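You operate a simulated robot arm through the tools that you are given. There is no shell and no other tool. Be economical: measure what you need, move in short steps, check, and stop when the job is done.

Carry out the task below with a simulated robot arm. There is one attempt and no reset: what you move stays moved.

Task
Prove the red button, then run the ribbed cage down to its buffers.
Fine: switch on, red button in, green button tried dead, red button out again; switch off at the end.

Only the result counts: the job must be done as asked and must still hold three seconds after the hand-in. Knocking over, shifting, dropping, spilling or breaking anything else fails it.

Robot
A 6-joint arm with a two-finger parallel gripper, fixed in place. Base frame: the origin is at the foot of the arm, x ahead of it, y to its left, z up; the work surface is at about z = 90. Units: cm, degrees, N and s.
With the tool pointing down near the work surface it reaches from about 24 to 66 cm from the base axis. Its first joint turns from -66.0 to 66.0 degrees. Payload 2.9 kg.
The tool frame sits at the grasp point between the pads (the TCP): z along the fingers, y along the line on which they close. The tips reach 3 cm beyond it. Largest opening 11 cm; finger width 2, thickness 1; the body of the gripper, 4.8 by 11.2 cm, starts 5.5 cm behind the TCP.
Orientation is that of the tool frame in the base frame, as [roll, pitch, yaw] about the fixed x, y, z axes, in that order (R = Rz(yaw) Ry(pitch) Rx(roll)). With the fingers straight down and closing along the base's y, the tool's x points along the base's -x, its y along +y and its z along -z.

Tools
- The arm moves only by the tool drive_tool. Its argument "moves" is one flat list of numbers, 7 for each row, row after row: the turn, a rotation vector about the tool's x, y, z in degrees, then the shift along the tool's x, y, z in cm, then the gripper command, from -1 (shut) to 1 (fully open), values between in proportion. In form: [rx, ry, rz, dx, dy, dz, gripper, rx, ry, rz, dx, dy, dz, gripper, ...]. A call has 1 to 8 rows; each row shifts and turns the commanded pose from where the row before left it, along the tool's axes as they then stand. Each row takes 0.2 s and may step no farther than 5 cm and 8.6 degrees from the row before; otherwise, or with a gripper value out of range, the whole call is refused. Where a pose cannot be reached the arm comes as near as it can. A force on the tool above 90 N (or 10 N above the force at the start of the call, whichever is more), or a blocked arm, ends the call early, and 0.2 s more pass. Each finger travels about 10.8 cm/s and halts on what it meets, pressing with about 30 N; the grip force reading is that of the motor and also rises with nothing between the fingers. The clock runs only during rows and for 0.2 s after the last one: add rows that do not move to give the fingers time. It gives the time, the measured TCP pose, the force on the tool (base axes), the opening and the grip force at its end, in the units of the frame above (readings bear some noise), with the torque about the TCP (base axes, N m) and any sound that the robot's microphone picked up.
- Cameras (640 x 400 px; columns grow to the right, rows downward): "scene" is fixed at [10.4, 44.39, 138.79]; the picture's right is [-0.66, -0.75, 0.00], its down [-0.35, 0.31, -0.89] and it looks along [0.66, -0.59, -0.46] (base axes); focal length 302 px, centre (320, 200). "wrist" rides on the gripper at [7.2, 1.7, -10.3] in the tool frame; the picture's right is [-0.23, 0.97, 0.00], its down [-0.76, -0.18, -0.62] and it looks along [-0.61, -0.14, 0.78] (tool axes); focal length 222 px, centre (320, 200). There is no depth. A picture from a camera that has moved, and an enlarged one, comes with that camera's place and axes in the base frame and with its lens. The place of the scene camera against the robot may be out by one fixed shift of up to 1.8 cm in any direction.
- snapshot(camera): a new picture of that camera. No time passes.
- close_up(camera, box): a new picture of the part [left, top, right, bottom] of that camera's present view, enlarged. No time passes.
- job_done(): hands the job in; it is judged then, once.

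Work in short steps. Places have to be worked out from the pictures, the camera data and where the tool is seen: move nearer, look again, correct. Check each grasp and each placing, and mend what went wrong. You have 120 turns and 68 pictures in all, those below and enlarged ones among them. Open the gripper and draw the arm clear of the work before you hand the job in, unless the task says otherwise; then end with one line.

The tools are called after ">>>" by a JSON object that holds its "api" and its "payload". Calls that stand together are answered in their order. drive_tool: Moves the arm, as the interface text tells. Its arguments: {"type":"object","properties":{"moves":{"type":"array"}},"required":["moves"]} The other tools are called the same way: snapshot (camera) takes a picture; close_up (camera, box) takes an enlarged picture of a part of a camera's view; job_done () hands the job in.

At the start:

```text
time_s: 0.0
tool_pos: [35.99, 11.74, 128.4]
orientation: [180.0, 0.0, -180.0]
force: [-0.5, 0.2, -0.4]
moment: [0.02, -0.02, 0.02]
width: 11.03
grip_force: 0.1
```

scene: 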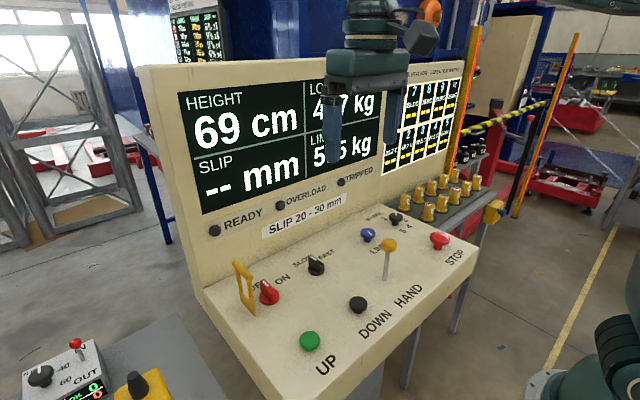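
wrist: 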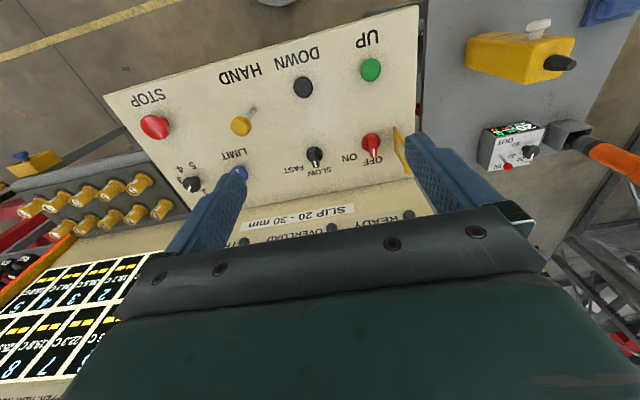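

I'll begin by looking closely at the panel and the surroundings.

>>> {"api": "close_up", "payload": {"camera": "scene", "box": [200, 200, 480, 380]}}

>>> {"api": "close_up", "payload": {"camera": "scene", "box": [380, 50, 540, 220]}}

>>> {"api": "close_up", "payload": {"camera": "scene", "box": [0, 300, 200, 400]}}

>>> {"api": "close_up", "payload": {"camera": "wrist", "box": [100, 0, 420, 240]}}

```text
2.22 times, centred on (340, 290) of scene
camera zoom: at [10.4, 44.39, 138.79], right [-0.66, -0.75, 0.0], down [-0.35, 0.31, -0.89], along [0.66, -0.59, -0.46], focal length 671 px, centre (276, 0)
```

zoom: 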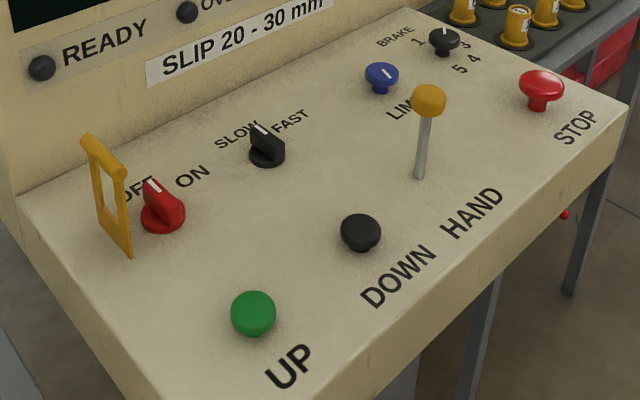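

```text
2.35 times, centred on (460, 135) of scene
camera zoom: at [10.4, 44.39, 138.79], right [-0.66, -0.75, 0.0], down [-0.35, 0.31, -0.89], along [0.66, -0.59, -0.46], focal length 711 px, centre (-9, 353)
```

zoom: 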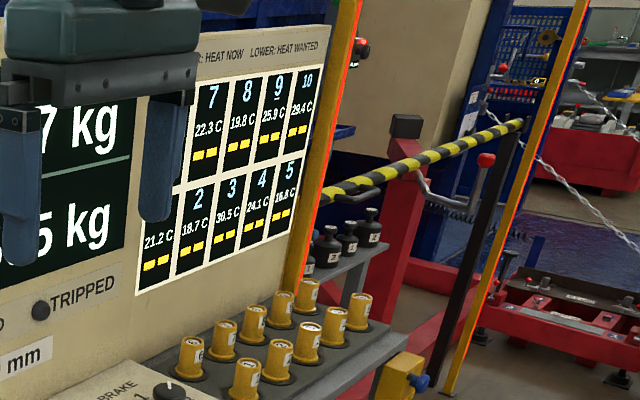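

```text
3.20 times, centred on (100, 350) of scene
camera zoom: at [10.4, 44.39, 138.79], right [-0.66, -0.75, 0.0], down [-0.35, 0.31, -0.89], along [0.66, -0.59, -0.46], focal length 967 px, centre (1024, -280)
```

zoom: 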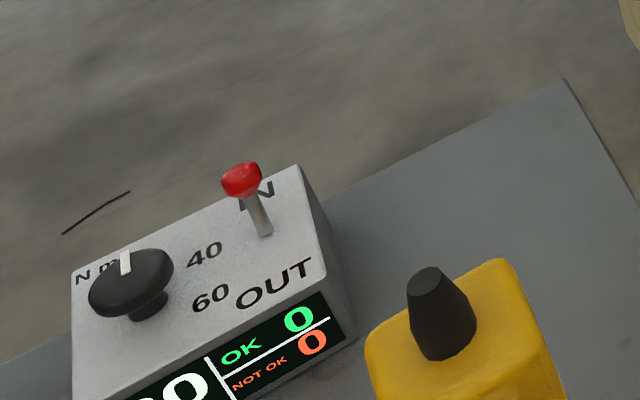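

```text
1.67 times, centred on (260, 120) of wrist
camera zoom: at [28.73, 13.32, 138.78], right [0.23, 0.97, 0.0], down [0.76, -0.18, 0.62], along [0.61, -0.14, -0.78], focal length 370 px, centre (420, 333)
```

zoom: 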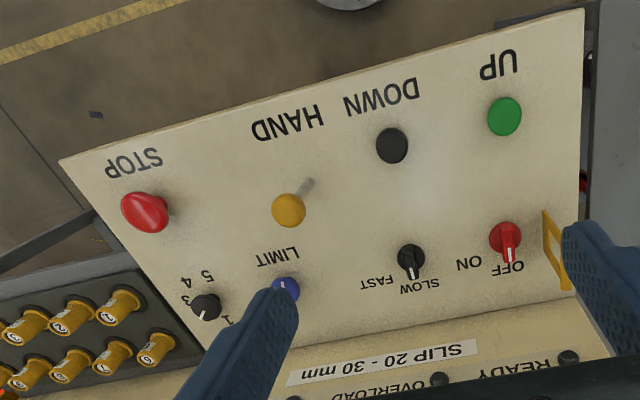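

I need to find the cage and its hoist, so I look at the background.

>>> {"api": "close_up", "payload": {"camera": "scene", "box": [0, 0, 240, 150]}}

>>> {"api": "close_up", "payload": {"camera": "scene", "box": [400, 0, 640, 150]}}

>>> {"api": "close_up", "payload": {"camera": "wrist", "box": [420, 0, 640, 400]}}

```text
2.67 times, centred on (120, 75) of scene
camera zoom: at [10.4, 44.39, 138.79], right [-0.66, -0.75, 0.0], down [-0.35, 0.31, -0.89], along [0.66, -0.59, -0.46], focal length 806 px, centre (853, 533)
```

zoom: 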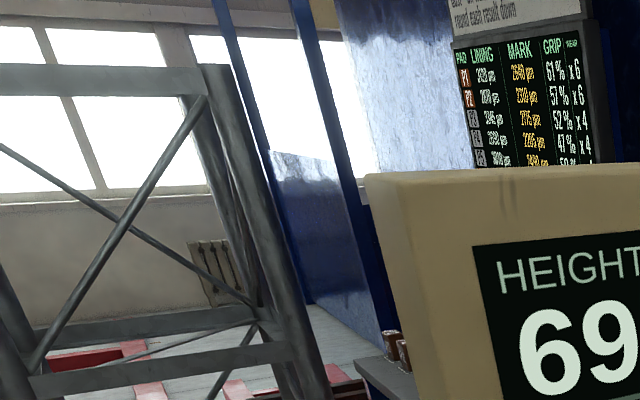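

```text
2.67 times, centred on (520, 75) of scene
camera zoom: at [10.4, 44.39, 138.79], right [-0.66, -0.75, 0.0], down [-0.35, 0.31, -0.89], along [0.66, -0.59, -0.46], focal length 806 px, centre (-213, 533)
```

zoom: 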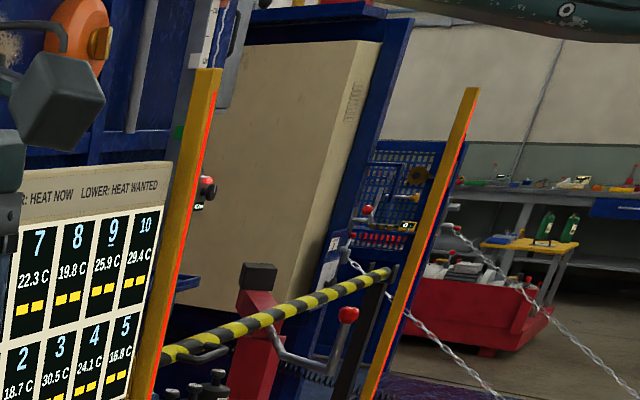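

```text
1.00 times, centred on (530, 200) of wrist (not enlarged: the box is as wide or as high as the picture)
camera zoom: at [28.73, 13.32, 138.78], right [0.23, 0.97, 0.0], down [0.76, -0.18, 0.62], along [0.61, -0.14, -0.78], focal length 222 px, centre (110, 200)
```

zoom: 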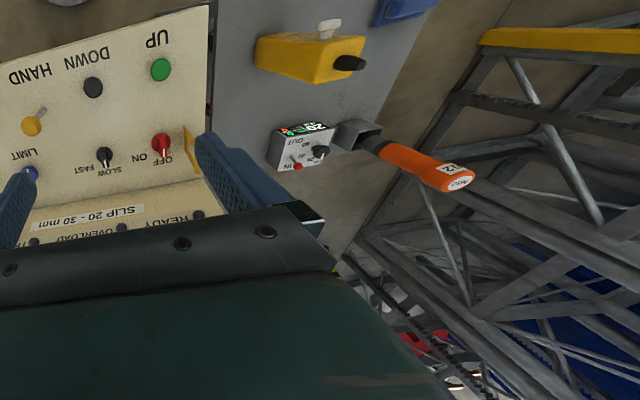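

The console faces the arm: front row UP/DOWN/HAND/STOP at x≈37.5, back row with the red OFF/ON switch at about (50.8, 19.3, ~95), currently on OFF. I move above and short of the switch to look again and refine.

>>> {"api": "drive_tool", "payload": {"moves": [0, 0, 0, -2.2, 1.9, 3.0, 1, 0, 0, 0, -2.2, 1.9, 3.0, 1, 0, 0, 0, -2.2, 1.9, 3.0, 1, 0, 0, 0, -2.2, 1.9, 3.0, 1]}}

>>> {"api": "snapshot", "payload": {"camera": "wrist"}}

>>> {"api": "snapshot", "payload": {"camera": "scene"}}

```text
time_s: 1.0
tool_pos: [44.67, 19.41, 116.44]
orientation: [-180.0, 0.0, -180.0]
force: [0.0, 0.5, -0.9]
moment: [-0.01, 0.0, 0.03]
width: 11.0
grip_force: 0.1
```

```text
58 pictures are left
camera wrist: at [37.54, 20.93, 126.74], right [0.23, 0.97, 0.0], down [0.76, -0.18, 0.62], along [0.61, -0.14, -0.78], focal length 222 px, centre (320, 200)
```

wrist: 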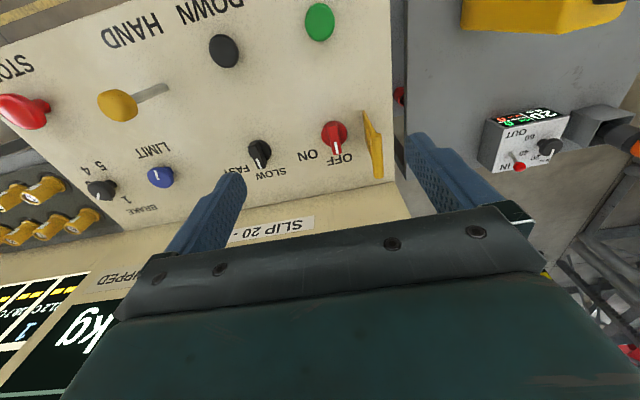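

```text
57 pictures are left
```

scene: 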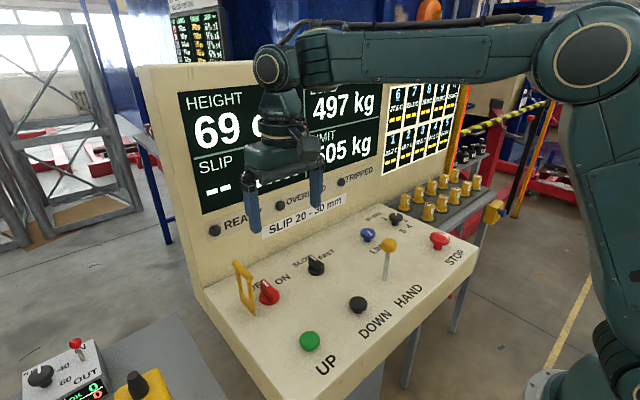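

Green button ≈ (37.5, 21, 93), the switch ≈ (50.1, 19.7, 96). I zoom on the switch to see its blade direction.

>>> {"api": "close_up", "payload": {"camera": "wrist", "box": [240, 80, 420, 200]}}

>>> {"api": "close_up", "payload": {"camera": "scene", "box": [210, 240, 340, 330]}}

```text
3.33 times, centred on (330, 140) of wrist
camera zoom: at [37.54, 20.93, 126.74], right [0.23, 0.97, 0.0], down [0.76, -0.18, 0.62], along [0.61, -0.14, -0.78], focal length 740 px, centre (287, 400)
```

zoom: 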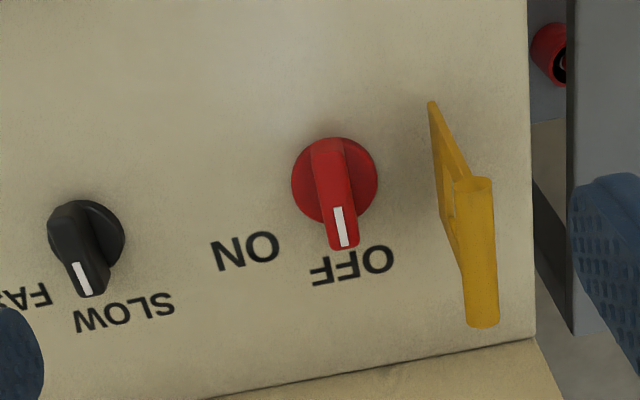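

```text
4.44 times, centred on (275, 285) of scene
camera zoom: at [10.4, 44.38, 138.79], right [-0.66, -0.75, 0.0], down [-0.35, 0.31, -0.89], along [0.66, -0.59, -0.46], focal length 1342 px, centre (520, -178)
```

zoom: 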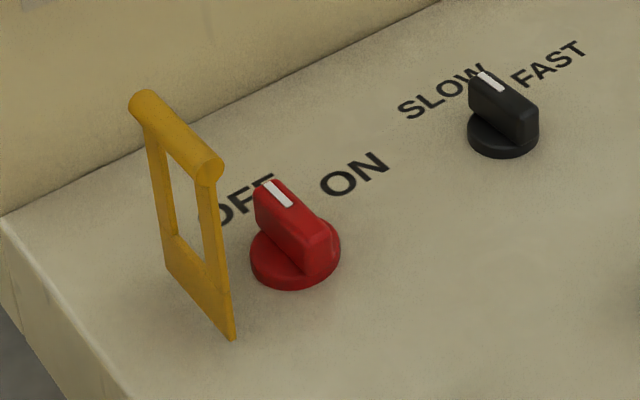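

Knob centre ≈ (50–52, 20); the guard stands at y≈25 with its top at z≈100.5. I narrow the gripper to about 5 cm and come above the knob with the tips at z≈103 to look again.

>>> {"api": "drive_tool", "payload": {"moves": [0, 0, 0, -2.0, 0.2, 3.5, -0.09, 0, 0, 0, -2.0, 0.2, 3.5, -0.09, 0, 0, 0, -2.0, 0.2, 3.0, -0.09]}}

>>> {"api": "snapshot", "payload": {"camera": "wrist"}}

>>> {"api": "close_up", "payload": {"camera": "scene", "box": [180, 160, 380, 330]}}

```text
time_s: 1.8
tool_pos: [50.65, 19.97, 106.44]
orientation: [-180.0, 0.0, -179.9]
force: [0.2, -0.5, -0.4]
moment: [-0.01, 0.0, 0.0]
width: 4.99
grip_force: 0.1
```

```text
54 pictures are left
camera wrist: at [43.53, 21.48, 116.69], right [0.23, 0.97, 0.0], down [0.76, -0.18, 0.62], along [0.61, -0.14, -0.78], focal length 222 px, centre (320, 200)
```

wrist: 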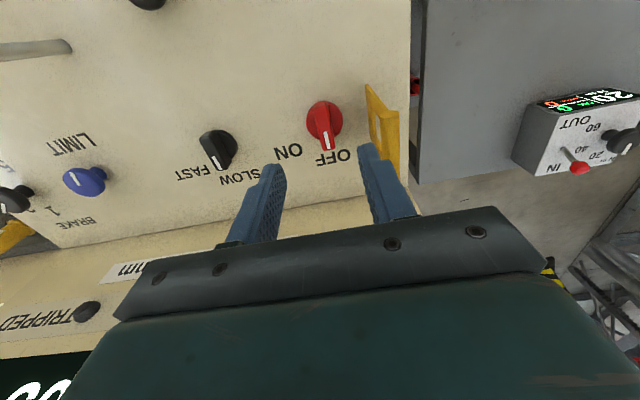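

```text
2.35 times, centred on (280, 245) of scene
camera zoom: at [10.4, 44.38, 138.79], right [-0.66, -0.75, 0.0], down [-0.35, 0.31, -0.89], along [0.66, -0.59, -0.46], focal length 711 px, centre (414, 94)
```

zoom: 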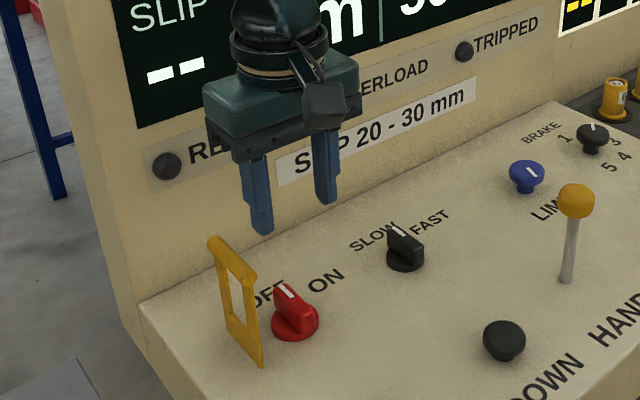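

Triangulated knob centre ≈ (50.8, 20.15, 94.7). I lower to TCP z≈98 with the fingers straddling the blade.

>>> {"api": "drive_tool", "payload": {"moves": [0, 0, 0, -0.1, 0.15, 3, -0.09, 0, 0, 0, 0, 0, 3, -0.09, 0, 0, 0, 0, 0, 1.4, -0.09, 0, 0, 0, 0, 0, 1.0, -0.09]}}

>>> {"api": "snapshot", "payload": {"camera": "wrist"}}

>>> {"api": "close_up", "payload": {"camera": "scene", "box": [180, 200, 340, 330]}}

```text
time_s: 2.8
tool_pos: [50.87, 20.01, 97.97]
orientation: [-180.0, 0.0, -180.0]
force: [0.5, 0.4, 0.7]
moment: [-0.01, 0.03, 0.0]
width: 5.0
grip_force: 0.0
```

```text
52 pictures are left
camera wrist: at [43.67, 21.66, 108.32], right [0.23, 0.97, 0.0], down [0.76, -0.18, 0.62], along [0.61, -0.14, -0.78], focal length 222 px, centre (320, 200)
```

wrist: 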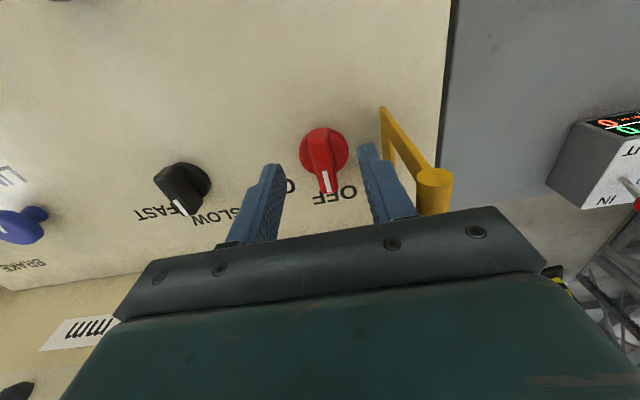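

```text
3.08 times, centred on (260, 265) of scene
camera zoom: at [10.4, 44.39, 138.79], right [-0.66, -0.75, 0.0], down [-0.35, 0.31, -0.89], along [0.66, -0.59, -0.46], focal length 929 px, centre (505, 0)
```

zoom: 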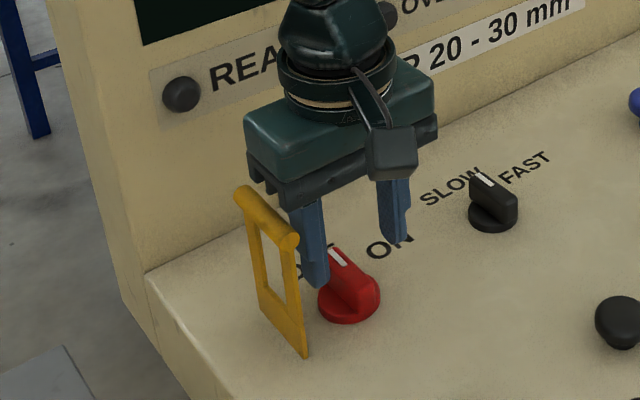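

Better triangulation with the new view: knob centre ≈ (52, 20), blade tip ≈ (55, 19.7, top z≈92.6), panel ≈ 90.7; the gripper body would foul the yellow guard (top ≈101) if I gripped. So I'll push the blade with shut fingers, tool yawed 90° so the body's long side lies along x; I raise and turn now.

>>> {"api": "drive_tool", "payload": {"moves": [0, 0, 0, 0, 0, -4, -0.09, 0, 0, 0, 0, 0, -4, -1, 0, 0, -8.5, 0, 0, 0, -1, 0, 0, -8.5, 0, 0, 0, -1, 0, 0, -8.5, 0, 0, 0, -1, 0, 0, -8.5, 0, 0, 0, -1, 0, 0, -8.5, 0, 0, 0, -1, 0, 0, -8.5, 0, 0, 0, -1]}}

>>> {"api": "drive_tool", "payload": {"moves": [0, 0, -8.5, 0, 0, 0, -1, 0, 0, -8.5, 0, 0, 0, -1, 0, 0, -8.5, 0, 0, 0, -1, 0, 0, -8.5, 0, 0, 0, -1, 0, 0, -5, 0, 0, 0, -1]}}

>>> {"api": "snapshot", "payload": {"camera": "wrist"}}

```text
time_s: 4.6
tool_pos: [50.73, 20.12, 106.09]
orientation: [-180.0, 0.0, -128.8]
force: [-0.3, 0.2, 0.3]
moment: [0.0, -0.04, 0.04]
width: 0.0
grip_force: 30.6
```

```text
time_s: 5.8
tool_pos: [50.82, 19.96, 106.05]
orientation: [179.9, 0.0, -89.9]
force: [-0.3, -0.7, -0.7]
moment: [0.01, 0.03, 0.01]
width: 0.0
grip_force: 29.7
```

```text
50 pictures are left
camera wrist: at [49.23, 12.72, 116.39], right [-0.97, 0.22, 0.0], down [0.18, 0.76, 0.62], along [0.14, 0.61, -0.78], focal length 222 px, centre (320, 200)
```

wrist: 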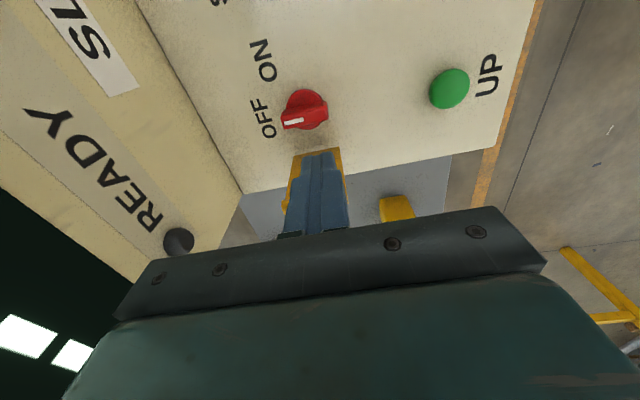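

From this side the knob centre is ≈ (52.5, 19.8), blade tip ≈ (55, 20). I go to (54.4, 21.9) between blade and guard and lower to TCP z≈98 first.

>>> {"api": "drive_tool", "payload": {"moves": [0, 0, 0, -1.0, -1.8, 0, -1, 0, 0, 0, -0.9, -1.8, 1, -1, 0, 0, 0, 0, 0, 4, -1, 0, 0, 0, 0, 0, 3.0, -1]}}

>>> {"api": "snapshot", "payload": {"camera": "wrist"}}

>>> {"api": "close_up", "payload": {"camera": "scene", "box": [180, 200, 340, 330]}}

```text
time_s: 6.8
tool_pos: [54.36, 21.86, 97.98]
orientation: [-180.0, 0.0, -89.9]
force: [0.5, 0.1, 0.1]
moment: [0.01, 0.0, 0.01]
width: 0.0
grip_force: 30.4
```

```text
49 pictures are left
camera wrist: at [52.72, 14.63, 108.34], right [-0.97, 0.23, 0.0], down [0.18, 0.76, 0.62], along [0.14, 0.61, -0.78], focal length 222 px, centre (320, 200)
```

wrist: 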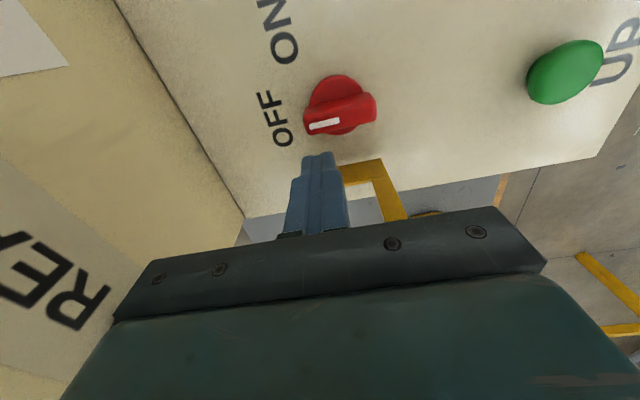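

```text
3.08 times, centred on (260, 265) of scene
camera zoom: at [10.4, 44.39, 138.79], right [-0.66, -0.75, 0.0], down [-0.35, 0.31, -0.89], along [0.66, -0.59, -0.46], focal length 929 px, centre (505, 0)
```

zoom: 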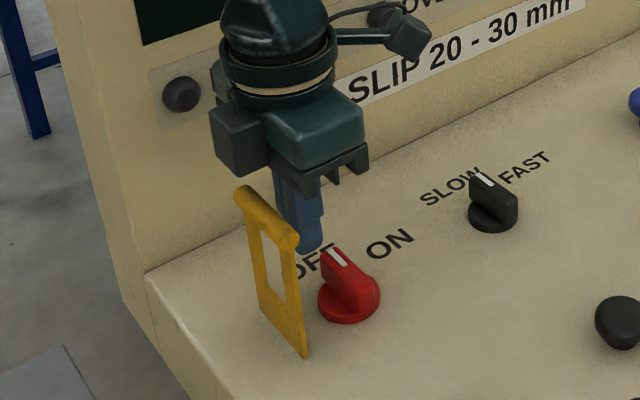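

Finger is clear beside the blade; I lower 3.2 cm in small steps watching the force.

>>> {"api": "drive_tool", "payload": {"moves": [0, 0, 0, 0, 0, 1.2, -1, 0, 0, 0, 0, 0, 1, -1, 0, 0, 0, 0, 0, 0.9, -1]}}

>>> {"api": "snapshot", "payload": {"camera": "wrist"}}

>>> {"api": "close_up", "payload": {"camera": "scene", "box": [180, 200, 340, 330]}}

```text
time_s: 7.6
tool_pos: [54.52, 21.91, 95.56]
orientation: [-179.6, 0.2, -89.9]
force: [-7.4, -2.2, 22.2]
moment: [0.91, -0.26, 0.25]
width: 0.0
grip_force: 30.4
```

```text
47 pictures are left
camera wrist: at [52.78, 14.61, 105.62], right [-0.97, 0.23, -0.01], down [0.17, 0.76, 0.63], along [0.15, 0.61, -0.78], focal length 222 px, centre (320, 200)
```

wrist: 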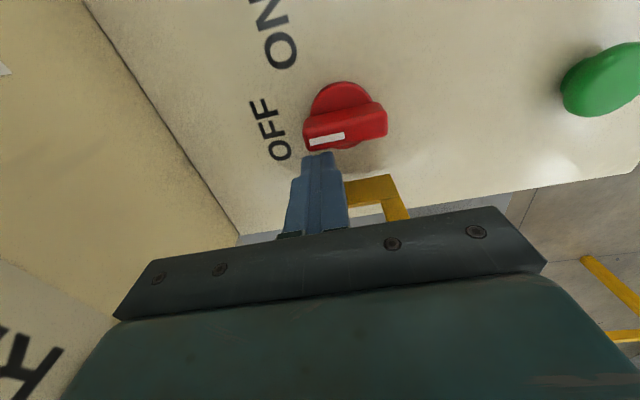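

```text
3.08 times, centred on (260, 265) of scene
camera zoom: at [10.34, 44.36, 138.8], right [-0.66, -0.75, 0.0], down [-0.35, 0.31, -0.89], along [0.66, -0.59, -0.46], focal length 929 px, centre (505, 0)
```

zoom: 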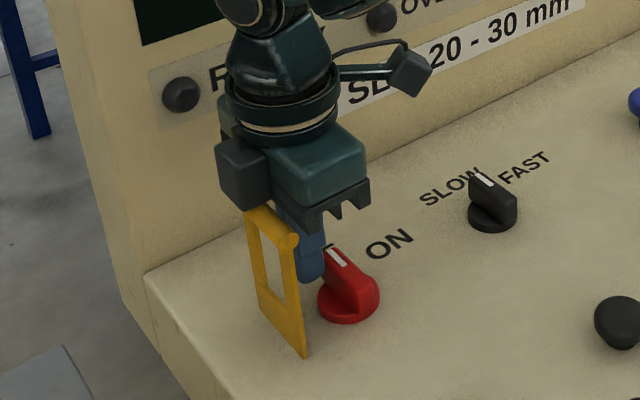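

The force (22 N up, moment indicating y≈+4 cm) shows the gripper's rear box touched the guard bar. I back straight up and return to the original yaw; then use one finger of an open gripper, which keeps the body away from the guard.

>>> {"api": "drive_tool", "payload": {"moves": [0, 0, 0, 0, 0, -3, -1, 0, 0, 0, 0, 0, -4, -1, 0, 0, 0, 4, 2, -3, -1, 0, 0, 8.5, 0, 0, 0, -1, 0, 0, 8.5, 0, 0, 0, -1, 0, 0, 8.5, 0, 0, 0, -1, 0, 0, 8.5, 0, 0, 0, -1, 0, 0, 8.5, 0, 0, 0, -1]}}

>>> {"api": "drive_tool", "payload": {"moves": [0, 0, 8.5, 0, 0, 0, 0.4, 0, 0, 8.5, 0, 0, 0, 0.4, 0, 0, 8.5, 0, 0, 0, 0.4, 0, 0, 8.5, 0, 0, 0, 0.4, 0, 0, 8.5, 0, 0, 0, 0.4, 0, 0, 5, 0, 0, 0, 0.4]}}

>>> {"api": "snapshot", "payload": {"camera": "scene"}}

>>> {"api": "snapshot", "payload": {"camera": "wrist"}}

```text
refused: row 3 steps farther than a row can; nothing moved
```

```text
time_s: 8.2
tool_pos: [54.01, 21.29, 95.58]
orientation: [178.9, -0.6, -105.3]
force: [-18.4, -28.0, 20.2]
moment: [2.35, -0.03, 2.0]
width: 7.72
grip_force: 0.0
stopped in row 3: the force on the tool passed its limit at 96 N (the readings are from after the stop); the commanded pose is now the measured one
```

```text
45 pictures are left
```

scene: 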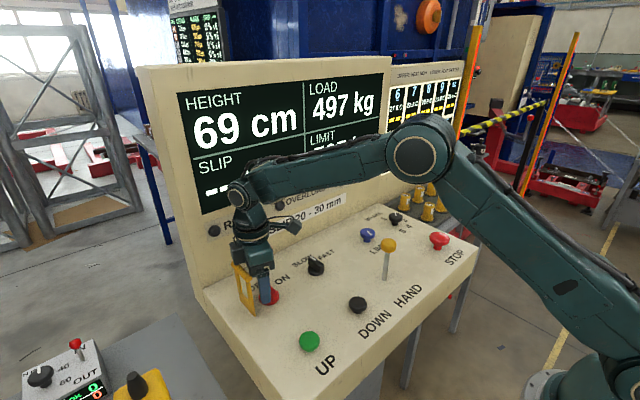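

```text
44 pictures are left
camera wrist: at [50.7, 14.61, 105.89], right [-0.88, 0.48, 0.01], down [0.38, 0.69, 0.61], along [0.28, 0.54, -0.79], focal length 222 px, centre (320, 200)
```

wrist: 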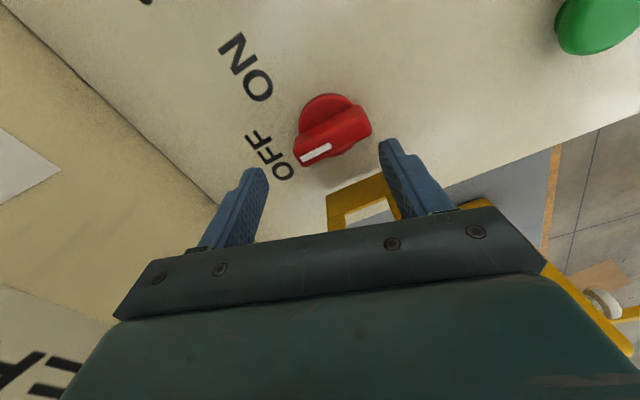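

My first call was refused and the second ran while touching the guard; I lift straight up now, gently, before anything else.

>>> {"api": "drive_tool", "payload": {"moves": [0, 0, 0, 0, 0, -1.5, 0.4, 0, 0, 0, 0, 0, -2.5, 0.4, 0, 0, 0, 0, 0, -3, 0.4, 0, 0, 0, 0, 0, -3, 0.4]}}

>>> {"api": "close_up", "payload": {"camera": "scene", "box": [180, 200, 340, 330]}}

```text
time_s: 9.2
tool_pos: [54.21, 21.59, 105.32]
orientation: [179.3, -0.5, -105.2]
force: [0.0, 0.3, -0.1]
moment: [0.02, 0.0, 0.02]
width: 7.71
grip_force: 0.1
```

```text
3.08 times, centred on (260, 265) of scene
camera zoom: at [10.4, 44.38, 138.79], right [-0.66, -0.75, 0.0], down [-0.35, 0.31, -0.89], along [0.66, -0.59, -0.46], focal length 929 px, centre (505, 0)
```

zoom: 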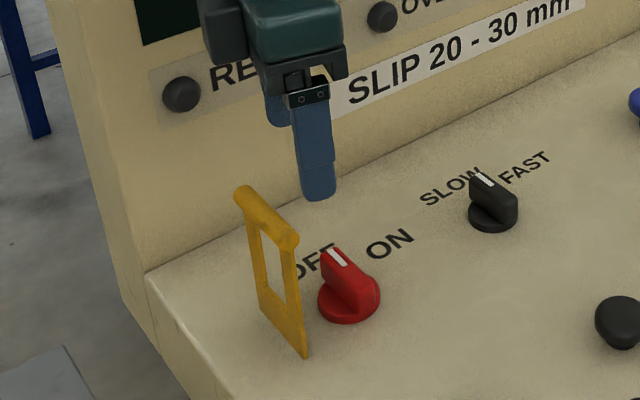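

Guard and knob are unchanged. I finish the turn back to yaw 180 up here.

>>> {"api": "drive_tool", "payload": {"moves": [0, 0, 8.5, 0, 0, 0, 0.4, 0, 0, 8.5, 0, 0, 0, 0.4, 0, 0, 8.5, 0, 0, 0, 0.4, 0, 0, 8.5, 0, 0, 0, 0.4, 0, 0, 8.5, 0, 0, 0, 0.4, 0, 0, 8.5, 0, 0, 0, 0.4, 0, 0, 8.5, 0, 0, 0, 0.4, 0, 0, 8.5, 0, 0, 0, 0.4]}}

```text
time_s: 11.0
tool_pos: [54.27, 21.57, 105.27]
orientation: [-179.7, -1.1, -173.5]
force: [-0.3, -0.4, 0.1]
moment: [0.01, 0.03, 0.02]
width: 7.7
grip_force: 0.0
```

I straighten the last degrees and shift to (54.3, 17.3) so the +y finger sits between blade and guard while the body stays clear; then lower.

>>> {"api": "drive_tool", "payload": {"moves": [0, -1.1, 6.5, 0, 0, 0, 0.4, 0, 0, 0, 0, -4.3, 0, 0.4, 0, 0, 0, 0, 0, 3.5, 0.4, 0, 0, 0, 0, 0, 3.3, 0.4]}}

>>> {"api": "snapshot", "payload": {"camera": "wrist"}}

>>> {"api": "close_up", "payload": {"camera": "scene", "box": [180, 200, 340, 330]}}

```text
time_s: 12.0
tool_pos: [54.25, 17.18, 98.52]
orientation: [-179.7, 0.1, -179.9]
force: [-0.1, -0.7, 0.1]
moment: [-0.03, 0.0, 0.02]
width: 7.68
grip_force: 0.0
```

```text
42 pictures are left
camera wrist: at [46.98, 18.87, 108.75], right [0.22, 0.97, 0.0], down [0.76, -0.17, 0.63], along [0.61, -0.14, -0.78], focal length 222 px, centre (320, 200)
```

wrist: 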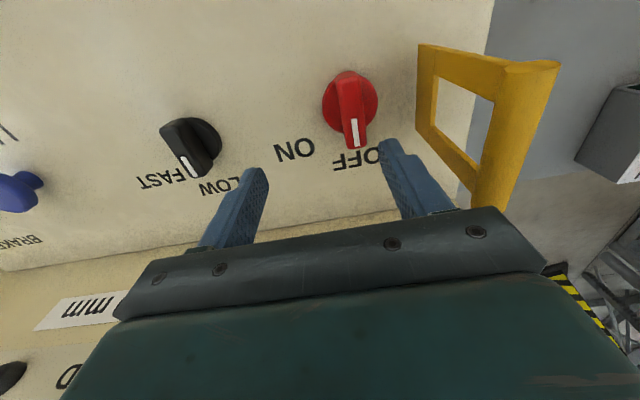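

```text
3.08 times, centred on (260, 265) of scene
camera zoom: at [10.4, 44.38, 138.79], right [-0.66, -0.75, 0.0], down [-0.35, 0.31, -0.89], along [0.66, -0.59, -0.46], focal length 929 px, centre (505, 0)
```

zoom: 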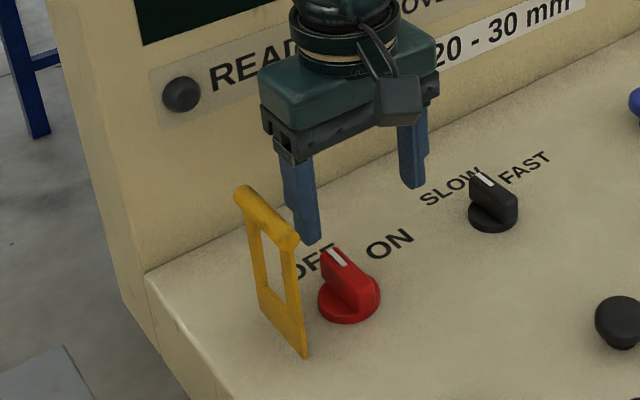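

Clear of the guard; I lower about 3.6 cm.

>>> {"api": "drive_tool", "payload": {"moves": [0, 0, 0, 0, 0, 1.5, 0.4, 0, 0, 0, 0, 0, 1.2, 0.4, 0, 0, 0, 0, 0, 0.9, 0.4]}}

>>> {"api": "snapshot", "payload": {"camera": "wrist"}}

>>> {"api": "close_up", "payload": {"camera": "scene", "box": [180, 200, 340, 330]}}

```text
time_s: 12.8
tool_pos: [54.21, 17.18, 94.91]
orientation: [-179.8, 0.2, -179.8]
force: [0.0, -0.5, -0.5]
moment: [0.01, -0.01, 0.0]
width: 7.68
grip_force: 0.0
```

```text
40 pictures are left
camera wrist: at [47.02, 18.82, 105.12], right [0.22, 0.97, 0.0], down [0.76, -0.17, 0.63], along [0.61, -0.14, -0.78], focal length 222 px, centre (320, 200)
```

wrist: 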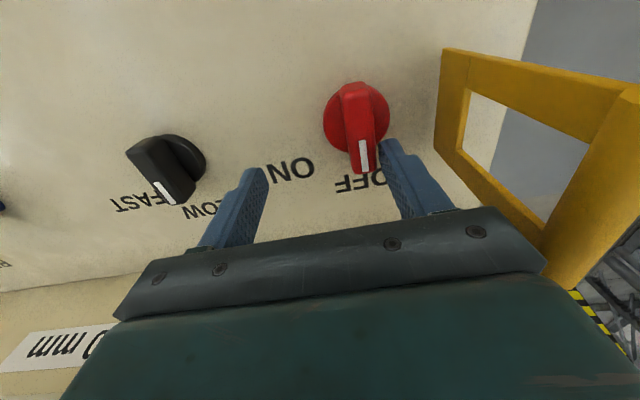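

```text
3.08 times, centred on (260, 265) of scene
camera zoom: at [10.4, 44.39, 138.79], right [-0.66, -0.75, 0.0], down [-0.35, 0.31, -0.89], along [0.66, -0.59, -0.46], focal length 929 px, centre (505, 0)
```

zoom: 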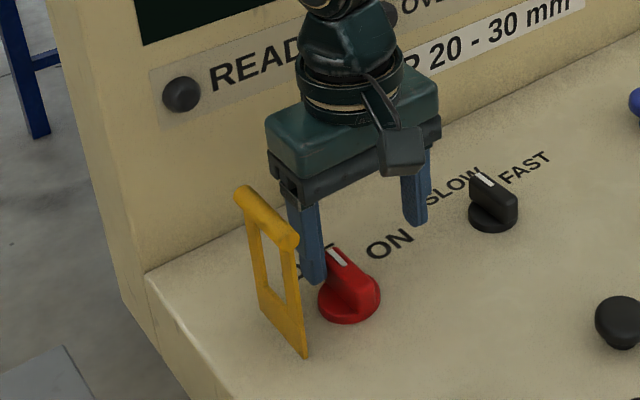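

The finger is beside the blade. I lower 0.5 more and sweep 3 cm toward -y in small steps, watching force and sound.

>>> {"api": "drive_tool", "payload": {"moves": [0, 0, 0, 0, 0, 0.5, 0.4, 0, 0, 0, 0, -0.8, 0, 0.4, 0, 0, 0, 0, -0.8, 0, 0.4, 0, 0, 0, 0, -0.7, 0, 0.4, 0, 0, 0, 0, -0.6, 0, 0.4]}}

>>> {"api": "snapshot", "payload": {"camera": "wrist"}}

```text
time_s: 14.0
tool_pos: [54.7, 14.75, 94.59]
orientation: [180.0, 1.1, -179.6]
force: [28.3, 37.9, -5.5]
moment: [0.27, -0.44, -1.73]
width: 9.6
grip_force: 19.5
```

```text
38 pictures are left
camera wrist: at [47.29, 16.28, 104.73], right [0.22, 0.98, 0.01], down [0.75, -0.17, 0.64], along [0.62, -0.14, -0.77], focal length 222 px, centre (320, 200)
```

wrist: 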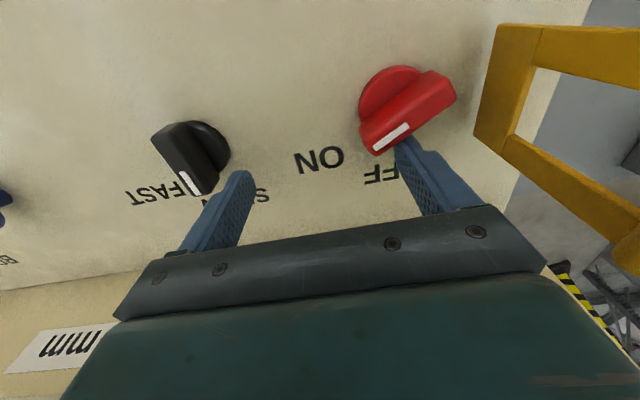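

The switch has turned well toward ON but fingers are being spread (9.6). I check the display and the black SLOW knob clearance.

>>> {"api": "snapshot", "payload": {"camera": "scene"}}

>>> {"api": "close_up", "payload": {"camera": "wrist", "box": [140, 50, 500, 230]}}

```text
37 pictures are left
```

scene: 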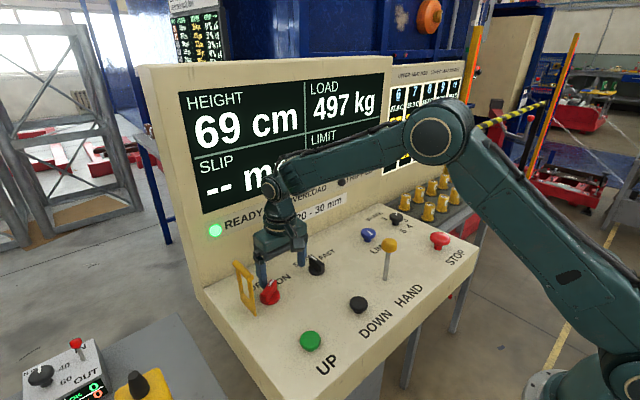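

```text
1.78 times, centred on (320, 140) of wrist
camera zoom: at [47.29, 16.28, 104.73], right [0.22, 0.98, 0.01], down [0.75, -0.17, 0.64], along [0.62, -0.14, -0.77], focal length 395 px, centre (320, 307)
```

zoom: 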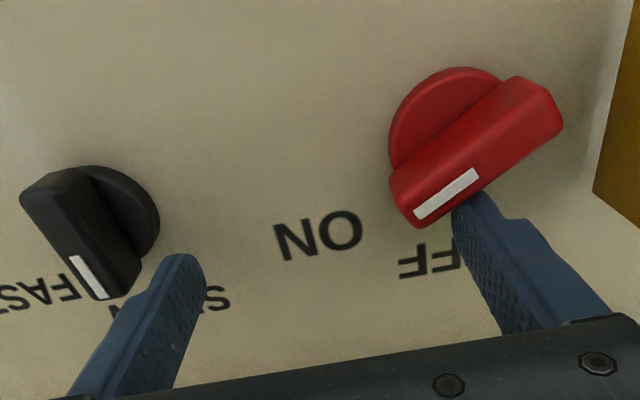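

READY is lit green, so the switch is ON. I back off toward +y, then lift.

>>> {"api": "drive_tool", "payload": {"moves": [0, 0, 0, 0, 0.7, 0, 0.6, 0, 0, 0, 0, 0.7, 0, 0.4, 0, 0, 0, 0, 0.4, -1, 0.4, 0, 0, 0, 0, 0, -4, 0.4, 0, 0, 0, 0, 0, -4, 0.4]}}

>>> {"api": "snapshot", "payload": {"camera": "wrist"}}

>>> {"api": "snapshot", "payload": {"camera": "scene"}}

```text
time_s: 15.2
tool_pos: [54.16, 16.19, 103.41]
orientation: [-179.7, -0.1, -179.7]
force: [-0.1, -0.3, 0.3]
moment: [0.03, -0.06, -0.01]
width: 7.71
grip_force: 0.1
```

```text
35 pictures are left
camera wrist: at [47.04, 17.8, 113.7], right [0.22, 0.97, 0.0], down [0.76, -0.17, 0.62], along [0.61, -0.14, -0.78], focal length 222 px, centre (320, 200)
```

wrist: 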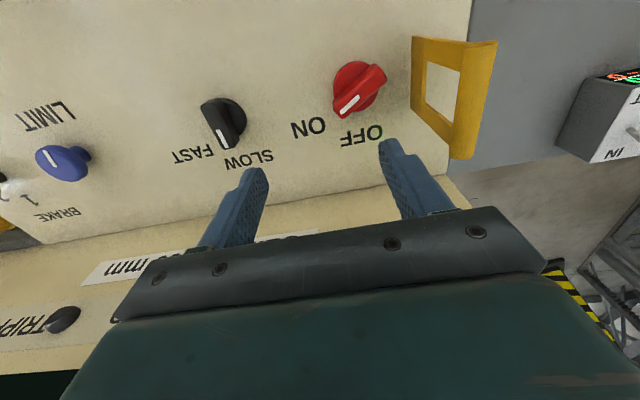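

```text
34 pictures are left
```

scene: 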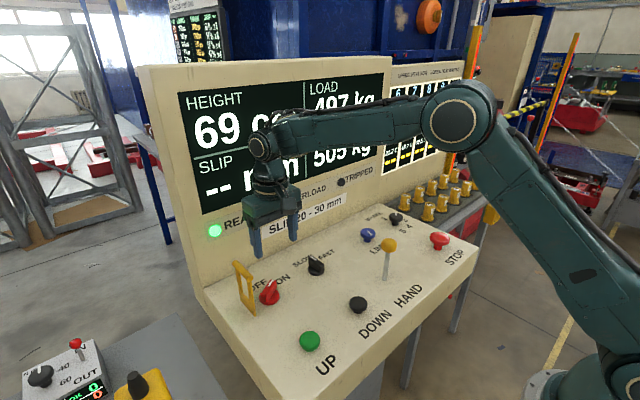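

The switch stays at ON. Now I fly high over to the STOP mushroom, about (37.5, -23.3), with a yet unknown height ≈93.

>>> {"api": "drive_tool", "payload": {"moves": [0, 0, 0, 0, 0, -4.5, 0.4, 0, 0, 0, 1.8, -4.3, -0.9, 0.4, 0, 0, 0, 1.8, -4.3, -0.9, 0.4, 0, 0, 0, 1.8, -4.3, -0.9, 0.4, 0, 0, 0, 1.8, -4.3, -0.9, 0.4, 0, 0, 0, 1.8, -4.3, 0, 0.4, 0, 0, 0, 1.8, -4.3, 0, 0.4, 0, 0, 0, 1.8, -4.3, 0, 0.4]}}

>>> {"api": "drive_tool", "payload": {"moves": [0, 0, 0, 1.8, -4.3, 0, 0.4, 0, 0, 0, 2.0, -4.3, 1, 0.4]}}

>>> {"api": "snapshot", "payload": {"camera": "wrist"}}

```text
time_s: 17.0
tool_pos: [41.77, -13.81, 111.55]
orientation: [-179.7, 0.2, -179.8]
force: [0.3, -0.4, 0.1]
moment: [0.01, -0.01, 0.02]
width: 7.7
grip_force: 0.0
```

```text
time_s: 17.6
tool_pos: [38.04, -22.64, 110.58]
orientation: [-179.8, 0.1, -179.7]
force: [0.8, -0.7, -0.8]
moment: [0.02, -0.03, 0.02]
width: 7.69
grip_force: 0.0
```

```text
33 pictures are left
camera wrist: at [30.8, -21.04, 120.86], right [0.22, 0.97, 0.0], down [0.76, -0.17, 0.63], along [0.61, -0.14, -0.78], focal length 222 px, centre (320, 200)
```

wrist: 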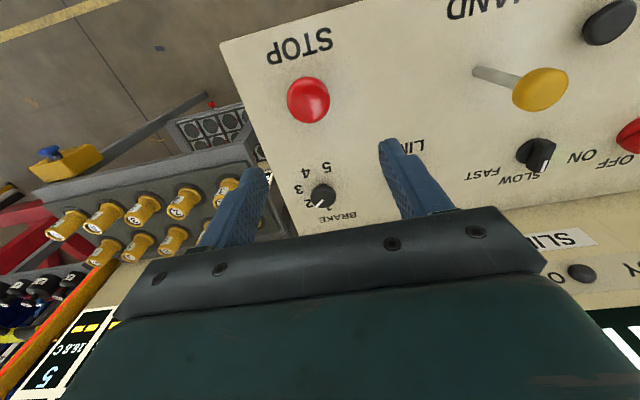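

STOP centre ≈ (37.4, -23.9), Ø≈5 cm. I shut the fingers, centre over it and come down to just above it.

>>> {"api": "drive_tool", "payload": {"moves": [0, 0, 0, 0.6, -1.2, 2, -1, 0, 0, 0, 0, 0, 4, -1, 0, 0, 0, 0, 0, 4, -1, 0, 0, 0, 0, 0, 1, -1]}}

>>> {"api": "close_up", "payload": {"camera": "scene", "box": [370, 190, 500, 290]}}

>>> {"api": "snapshot", "payload": {"camera": "wrist"}}

```text
time_s: 18.6
tool_pos: [37.48, -23.72, 99.58]
orientation: [-179.9, 0.2, -179.8]
force: [-0.7, 0.9, -0.2]
moment: [-0.02, 0.02, -0.01]
width: 0.0
grip_force: 30.4
```

```text
4.00 times, centred on (435, 240) of scene
camera zoom: at [10.4, 44.38, 138.79], right [-0.66, -0.75, 0.0], down [-0.35, 0.31, -0.89], along [0.66, -0.59, -0.46], focal length 1208 px, centre (-140, 40)
```

zoom: 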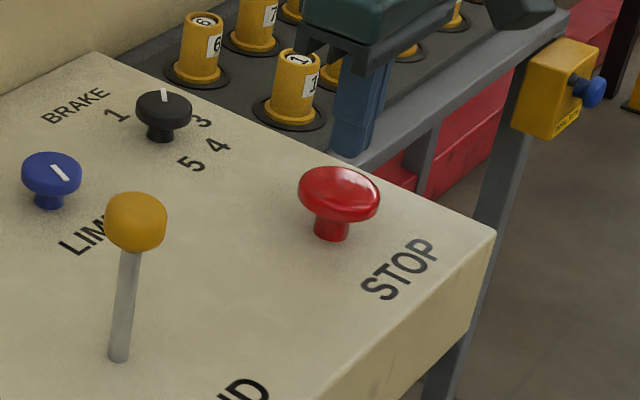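

```text
31 pictures are left
camera wrist: at [30.2, -22.15, 109.88], right [0.22, 0.97, 0.0], down [0.76, -0.17, 0.63], along [0.61, -0.14, -0.78], focal length 222 px, centre (320, 200)
```

wrist: 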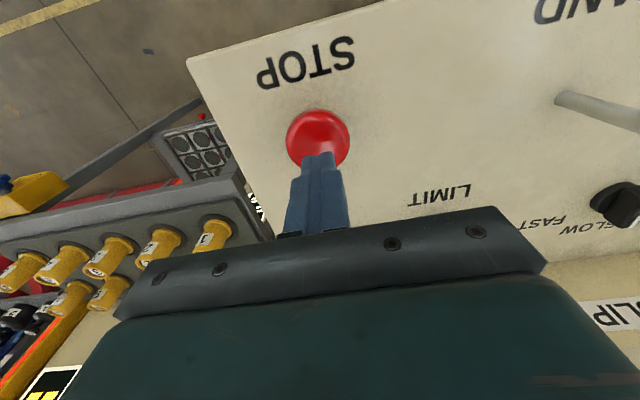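

I nudge y −0.3 and press down in small steps, watching for contact and clicks.

>>> {"api": "drive_tool", "payload": {"moves": [0, 0, 0, 0, -0.3, 1.0, -1, 0, 0, 0, 0, 0, 0.8, -1, 0, 0, 0, 0, 0, 0.6, -1, 0, 0, 0, 0, 0, 0.6, -1]}}

```text
time_s: 19.6
tool_pos: [37.4, -24.15, 96.62]
orientation: [-179.8, 0.2, -179.8]
force: [-0.1, -0.4, 1.4]
moment: [-0.04, -0.02, -0.01]
width: 0.01
grip_force: 30.1
```

No contact yet at tip z≈93.6; continuing down.

>>> {"api": "drive_tool", "payload": {"moves": [0, 0, 0, 0, 0, 0.5, -1, 0, 0, 0, 0, 0, 0.4, -1, 0, 0, 0, 0, 0, 0.4, -1]}}

>>> {"api": "close_up", "payload": {"camera": "scene", "box": [370, 190, 500, 290]}}

```text
time_s: 20.4
tool_pos: [37.42, -24.18, 95.59]
orientation: [-179.7, 0.4, -179.8]
force: [-10.4, 7.6, 39.1]
moment: [0.29, 0.33, -0.06]
width: 0.01
grip_force: 29.7
```

```text
4.00 times, centred on (435, 240) of scene
camera zoom: at [10.32, 44.44, 138.78], right [-0.66, -0.75, 0.0], down [-0.35, 0.31, -0.89], along [0.66, -0.59, -0.46], focal length 1208 px, centre (-140, 40)
```

zoom: 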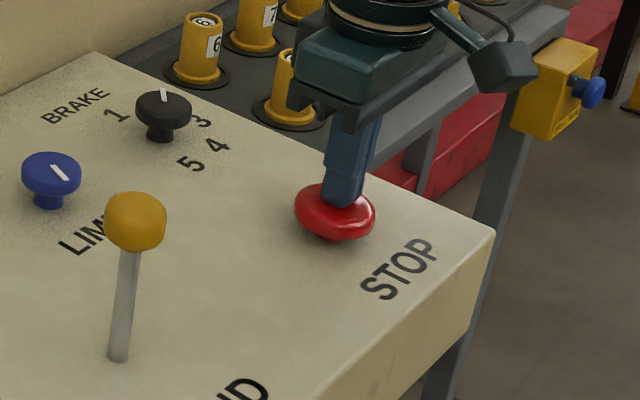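

The mushroom is going in (39 N). I press a little further and then lift to see whether it latched.

>>> {"api": "drive_tool", "payload": {"moves": [0, 0, 0, 0, 0, 0.4, -1, 0, 0, 0, 0, 0, 0.3, -1]}}

>>> {"api": "drive_tool", "payload": {"moves": [0, 0, 0, 0, 0, -2, -1, 0, 0, 0, 0, 0, -4, -1]}}

>>> {"api": "snapshot", "payload": {"camera": "scene"}}

>>> {"api": "close_up", "payload": {"camera": "scene", "box": [370, 190, 500, 290]}}

```text
time_s: 21.0
tool_pos: [37.24, -24.15, 95.21]
orientation: [-179.4, 0.7, -179.8]
force: [-19.1, 15.8, 84.7]
moment: [0.55, 0.75, -0.12]
width: 0.0
grip_force: 30.2
```

```text
time_s: 21.6
tool_pos: [37.3, -24.13, 100.49]
orientation: [-179.9, 0.0, -179.8]
force: [1.1, -0.9, -0.1]
moment: [0.0, 0.0, 0.0]
width: 0.0
grip_force: 30.5
```

```text
29 pictures are left
```

scene: 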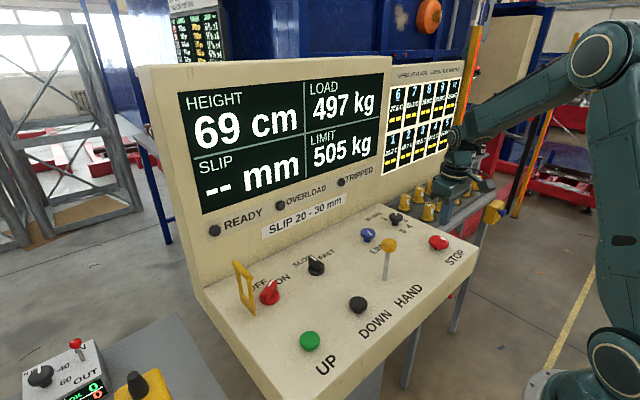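

```text
4.00 times, centred on (435, 240) of scene
camera zoom: at [10.4, 44.38, 138.79], right [-0.66, -0.75, 0.0], down [-0.35, 0.31, -0.89], along [0.66, -0.59, -0.46], focal length 1208 px, centre (-140, 40)
```

zoom: 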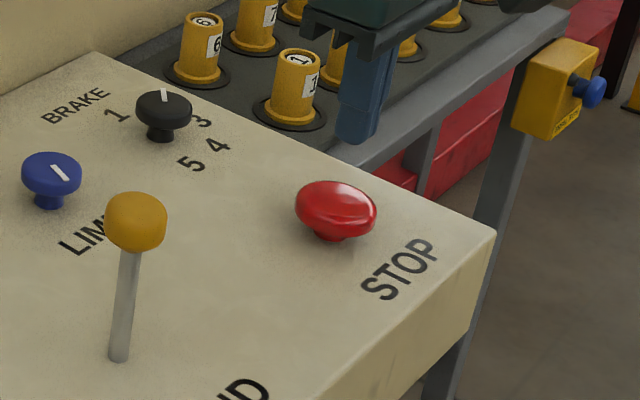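

STOP is latched in and READY went dark. Now I fly to the green UP button at ≈ (37.7, 20.8) to try it dead.

>>> {"api": "drive_tool", "payload": {"moves": [0, 0, 0, 0, 2, -4.5, -1, 0, 0, 0, 0, 3, -3.5, -1, 0, 0, 0, 0, 4.8, 0, -1, 0, 0, 0, 0, 4.8, 0, -1, 0, 0, 0, 0, 4.8, 0, -1, 0, 0, 0, 0, 4.8, 0, -1, 0, 0, 0, 0, 4.8, 0, -1, 0, 0, 0, 0, 4.8, 0, -1]}}

>>> {"api": "drive_tool", "payload": {"moves": [0, 0, 0, 0, 4.8, 0, -1, 0, 0, 0, 0, 4.8, 0.5, -1, 0, 0, 0, -0.4, 1.4, 4, -1, 0, 0, 0, 0, 0, 4, -1]}}

>>> {"api": "snapshot", "payload": {"camera": "wrist"}}

```text
time_s: 23.4
tool_pos: [37.26, 9.8, 108.41]
orientation: [-179.9, 0.2, -179.9]
force: [0.0, 0.3, -0.5]
moment: [0.0, -0.01, -0.03]
width: 0.03
grip_force: 30.1
```

```text
time_s: 24.4
tool_pos: [37.6, 20.84, 99.89]
orientation: [-179.8, 0.2, -179.8]
force: [-0.2, 1.3, -0.5]
moment: [0.03, 0.0, 0.01]
width: 0.01
grip_force: 30.5
```

```text
27 pictures are left
camera wrist: at [30.37, 22.41, 110.2], right [0.22, 0.97, 0.0], down [0.76, -0.17, 0.63], along [0.61, -0.14, -0.78], focal length 222 px, centre (320, 200)
```

wrist: 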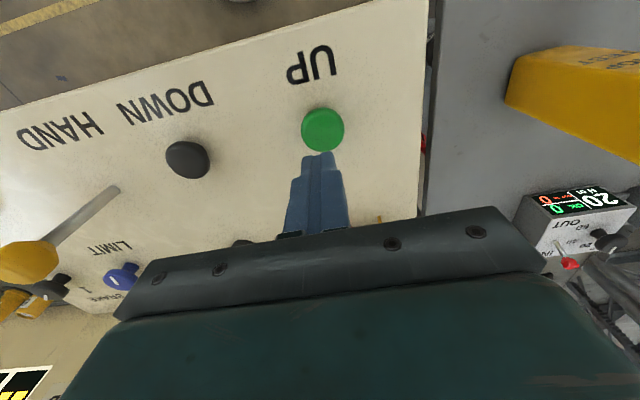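

Green is right below, at ≈ (37.4, 21.0). I press in small steps.

>>> {"api": "drive_tool", "payload": {"moves": [0, 0, 0, 0.1, 0.2, 1.5, -1, 0, 0, 0, 0, 0, 1.4, -1, 0, 0, 0, 0, 0, 0.7, -1, 0, 0, 0, 0, 0, 0.5, -1, 0, 0, 0, 0, 0, 0.4, -1]}}

>>> {"api": "close_up", "payload": {"camera": "scene", "box": [170, 60, 400, 380]}}

```text
time_s: 25.6
tool_pos: [37.51, 20.9, 95.32]
orientation: [-179.8, 0.2, -179.8]
force: [-0.1, 0.9, -0.2]
moment: [-0.04, 0.02, 0.02]
width: 0.0
grip_force: 29.6
```

```text
1.25 times, centred on (285, 220) of scene
camera zoom: at [10.4, 44.39, 138.79], right [-0.66, -0.75, 0.0], down [-0.35, 0.31, -0.89], along [0.66, -0.59, -0.46], focal length 378 px, centre (364, 175)
```

zoom: 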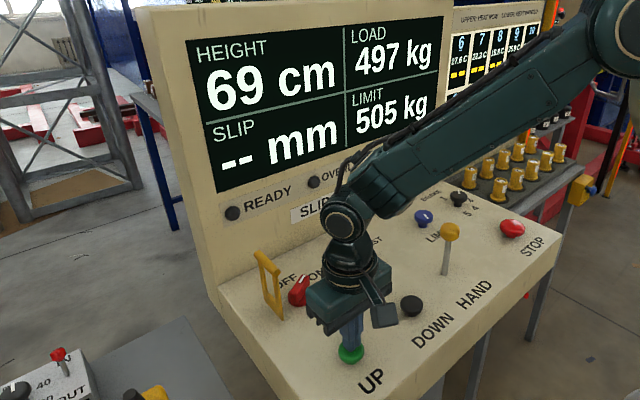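

No contact yet; I go on down in 0.3–0.4 cm steps and hold.

>>> {"api": "drive_tool", "payload": {"moves": [0, 0, 0, 0, 0, 0.4, -1, 0, 0, 0, 0, 0, 0.4, -1, 0, 0, 0, 0, 0, 0.3, -1]}}

```text
time_s: 26.4
tool_pos: [37.57, 20.77, 94.48]
orientation: [-179.8, 0.3, -179.8]
force: [-2.3, 0.0, 10.2]
moment: [0.0, 0.1, 0.06]
width: 0.0
grip_force: 30.1
heard: click
```

A click at 10 N: button pressed. I press 0.3 more and hold, then check the height.

>>> {"api": "drive_tool", "payload": {"moves": [0, 0, 0, 0, 0, 0.3, -1, 0, 0, 0, 0, 0, 0, -1, 0, 0, 0, 0, 0, 0, -1, 0, 0, 0, 0, 0, 0, -1]}}

>>> {"api": "close_up", "payload": {"camera": "scene", "box": [170, 60, 400, 380]}}

>>> {"api": "drive_tool", "payload": {"moves": [0, 0, 0, 0, 0, -2, -1, 0, 0, 0, 0, 0, -4, -1, 0, 0, 0, 0, 0, -4, -1]}}

```text
time_s: 27.4
tool_pos: [37.47, 20.86, 94.25]
orientation: [-179.9, 0.5, -179.9]
force: [-12.2, -7.3, 53.9]
moment: [-0.19, 0.55, 0.32]
width: 0.0
grip_force: 29.7
```

```text
1.25 times, centred on (285, 220) of scene
camera zoom: at [10.3, 44.33, 138.82], right [-0.66, -0.75, 0.0], down [-0.35, 0.31, -0.89], along [0.66, -0.59, -0.46], focal length 378 px, centre (364, 175)
```

zoom: 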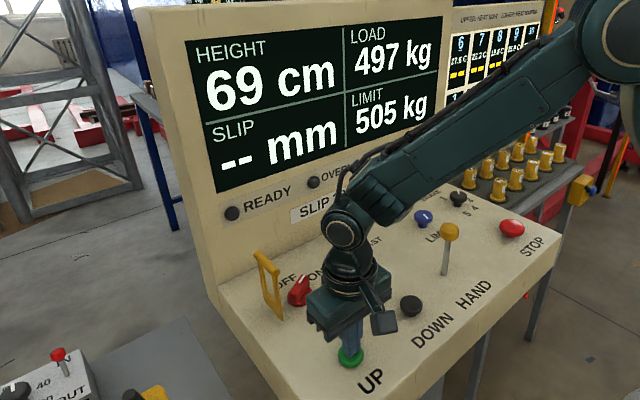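

```text
time_s: 28.2
tool_pos: [37.48, 20.8, 104.07]
orientation: [-179.6, 0.1, -179.9]
force: [-0.1, -0.4, -0.4]
moment: [0.01, -0.04, -0.02]
width: 0.0
grip_force: 29.8
```

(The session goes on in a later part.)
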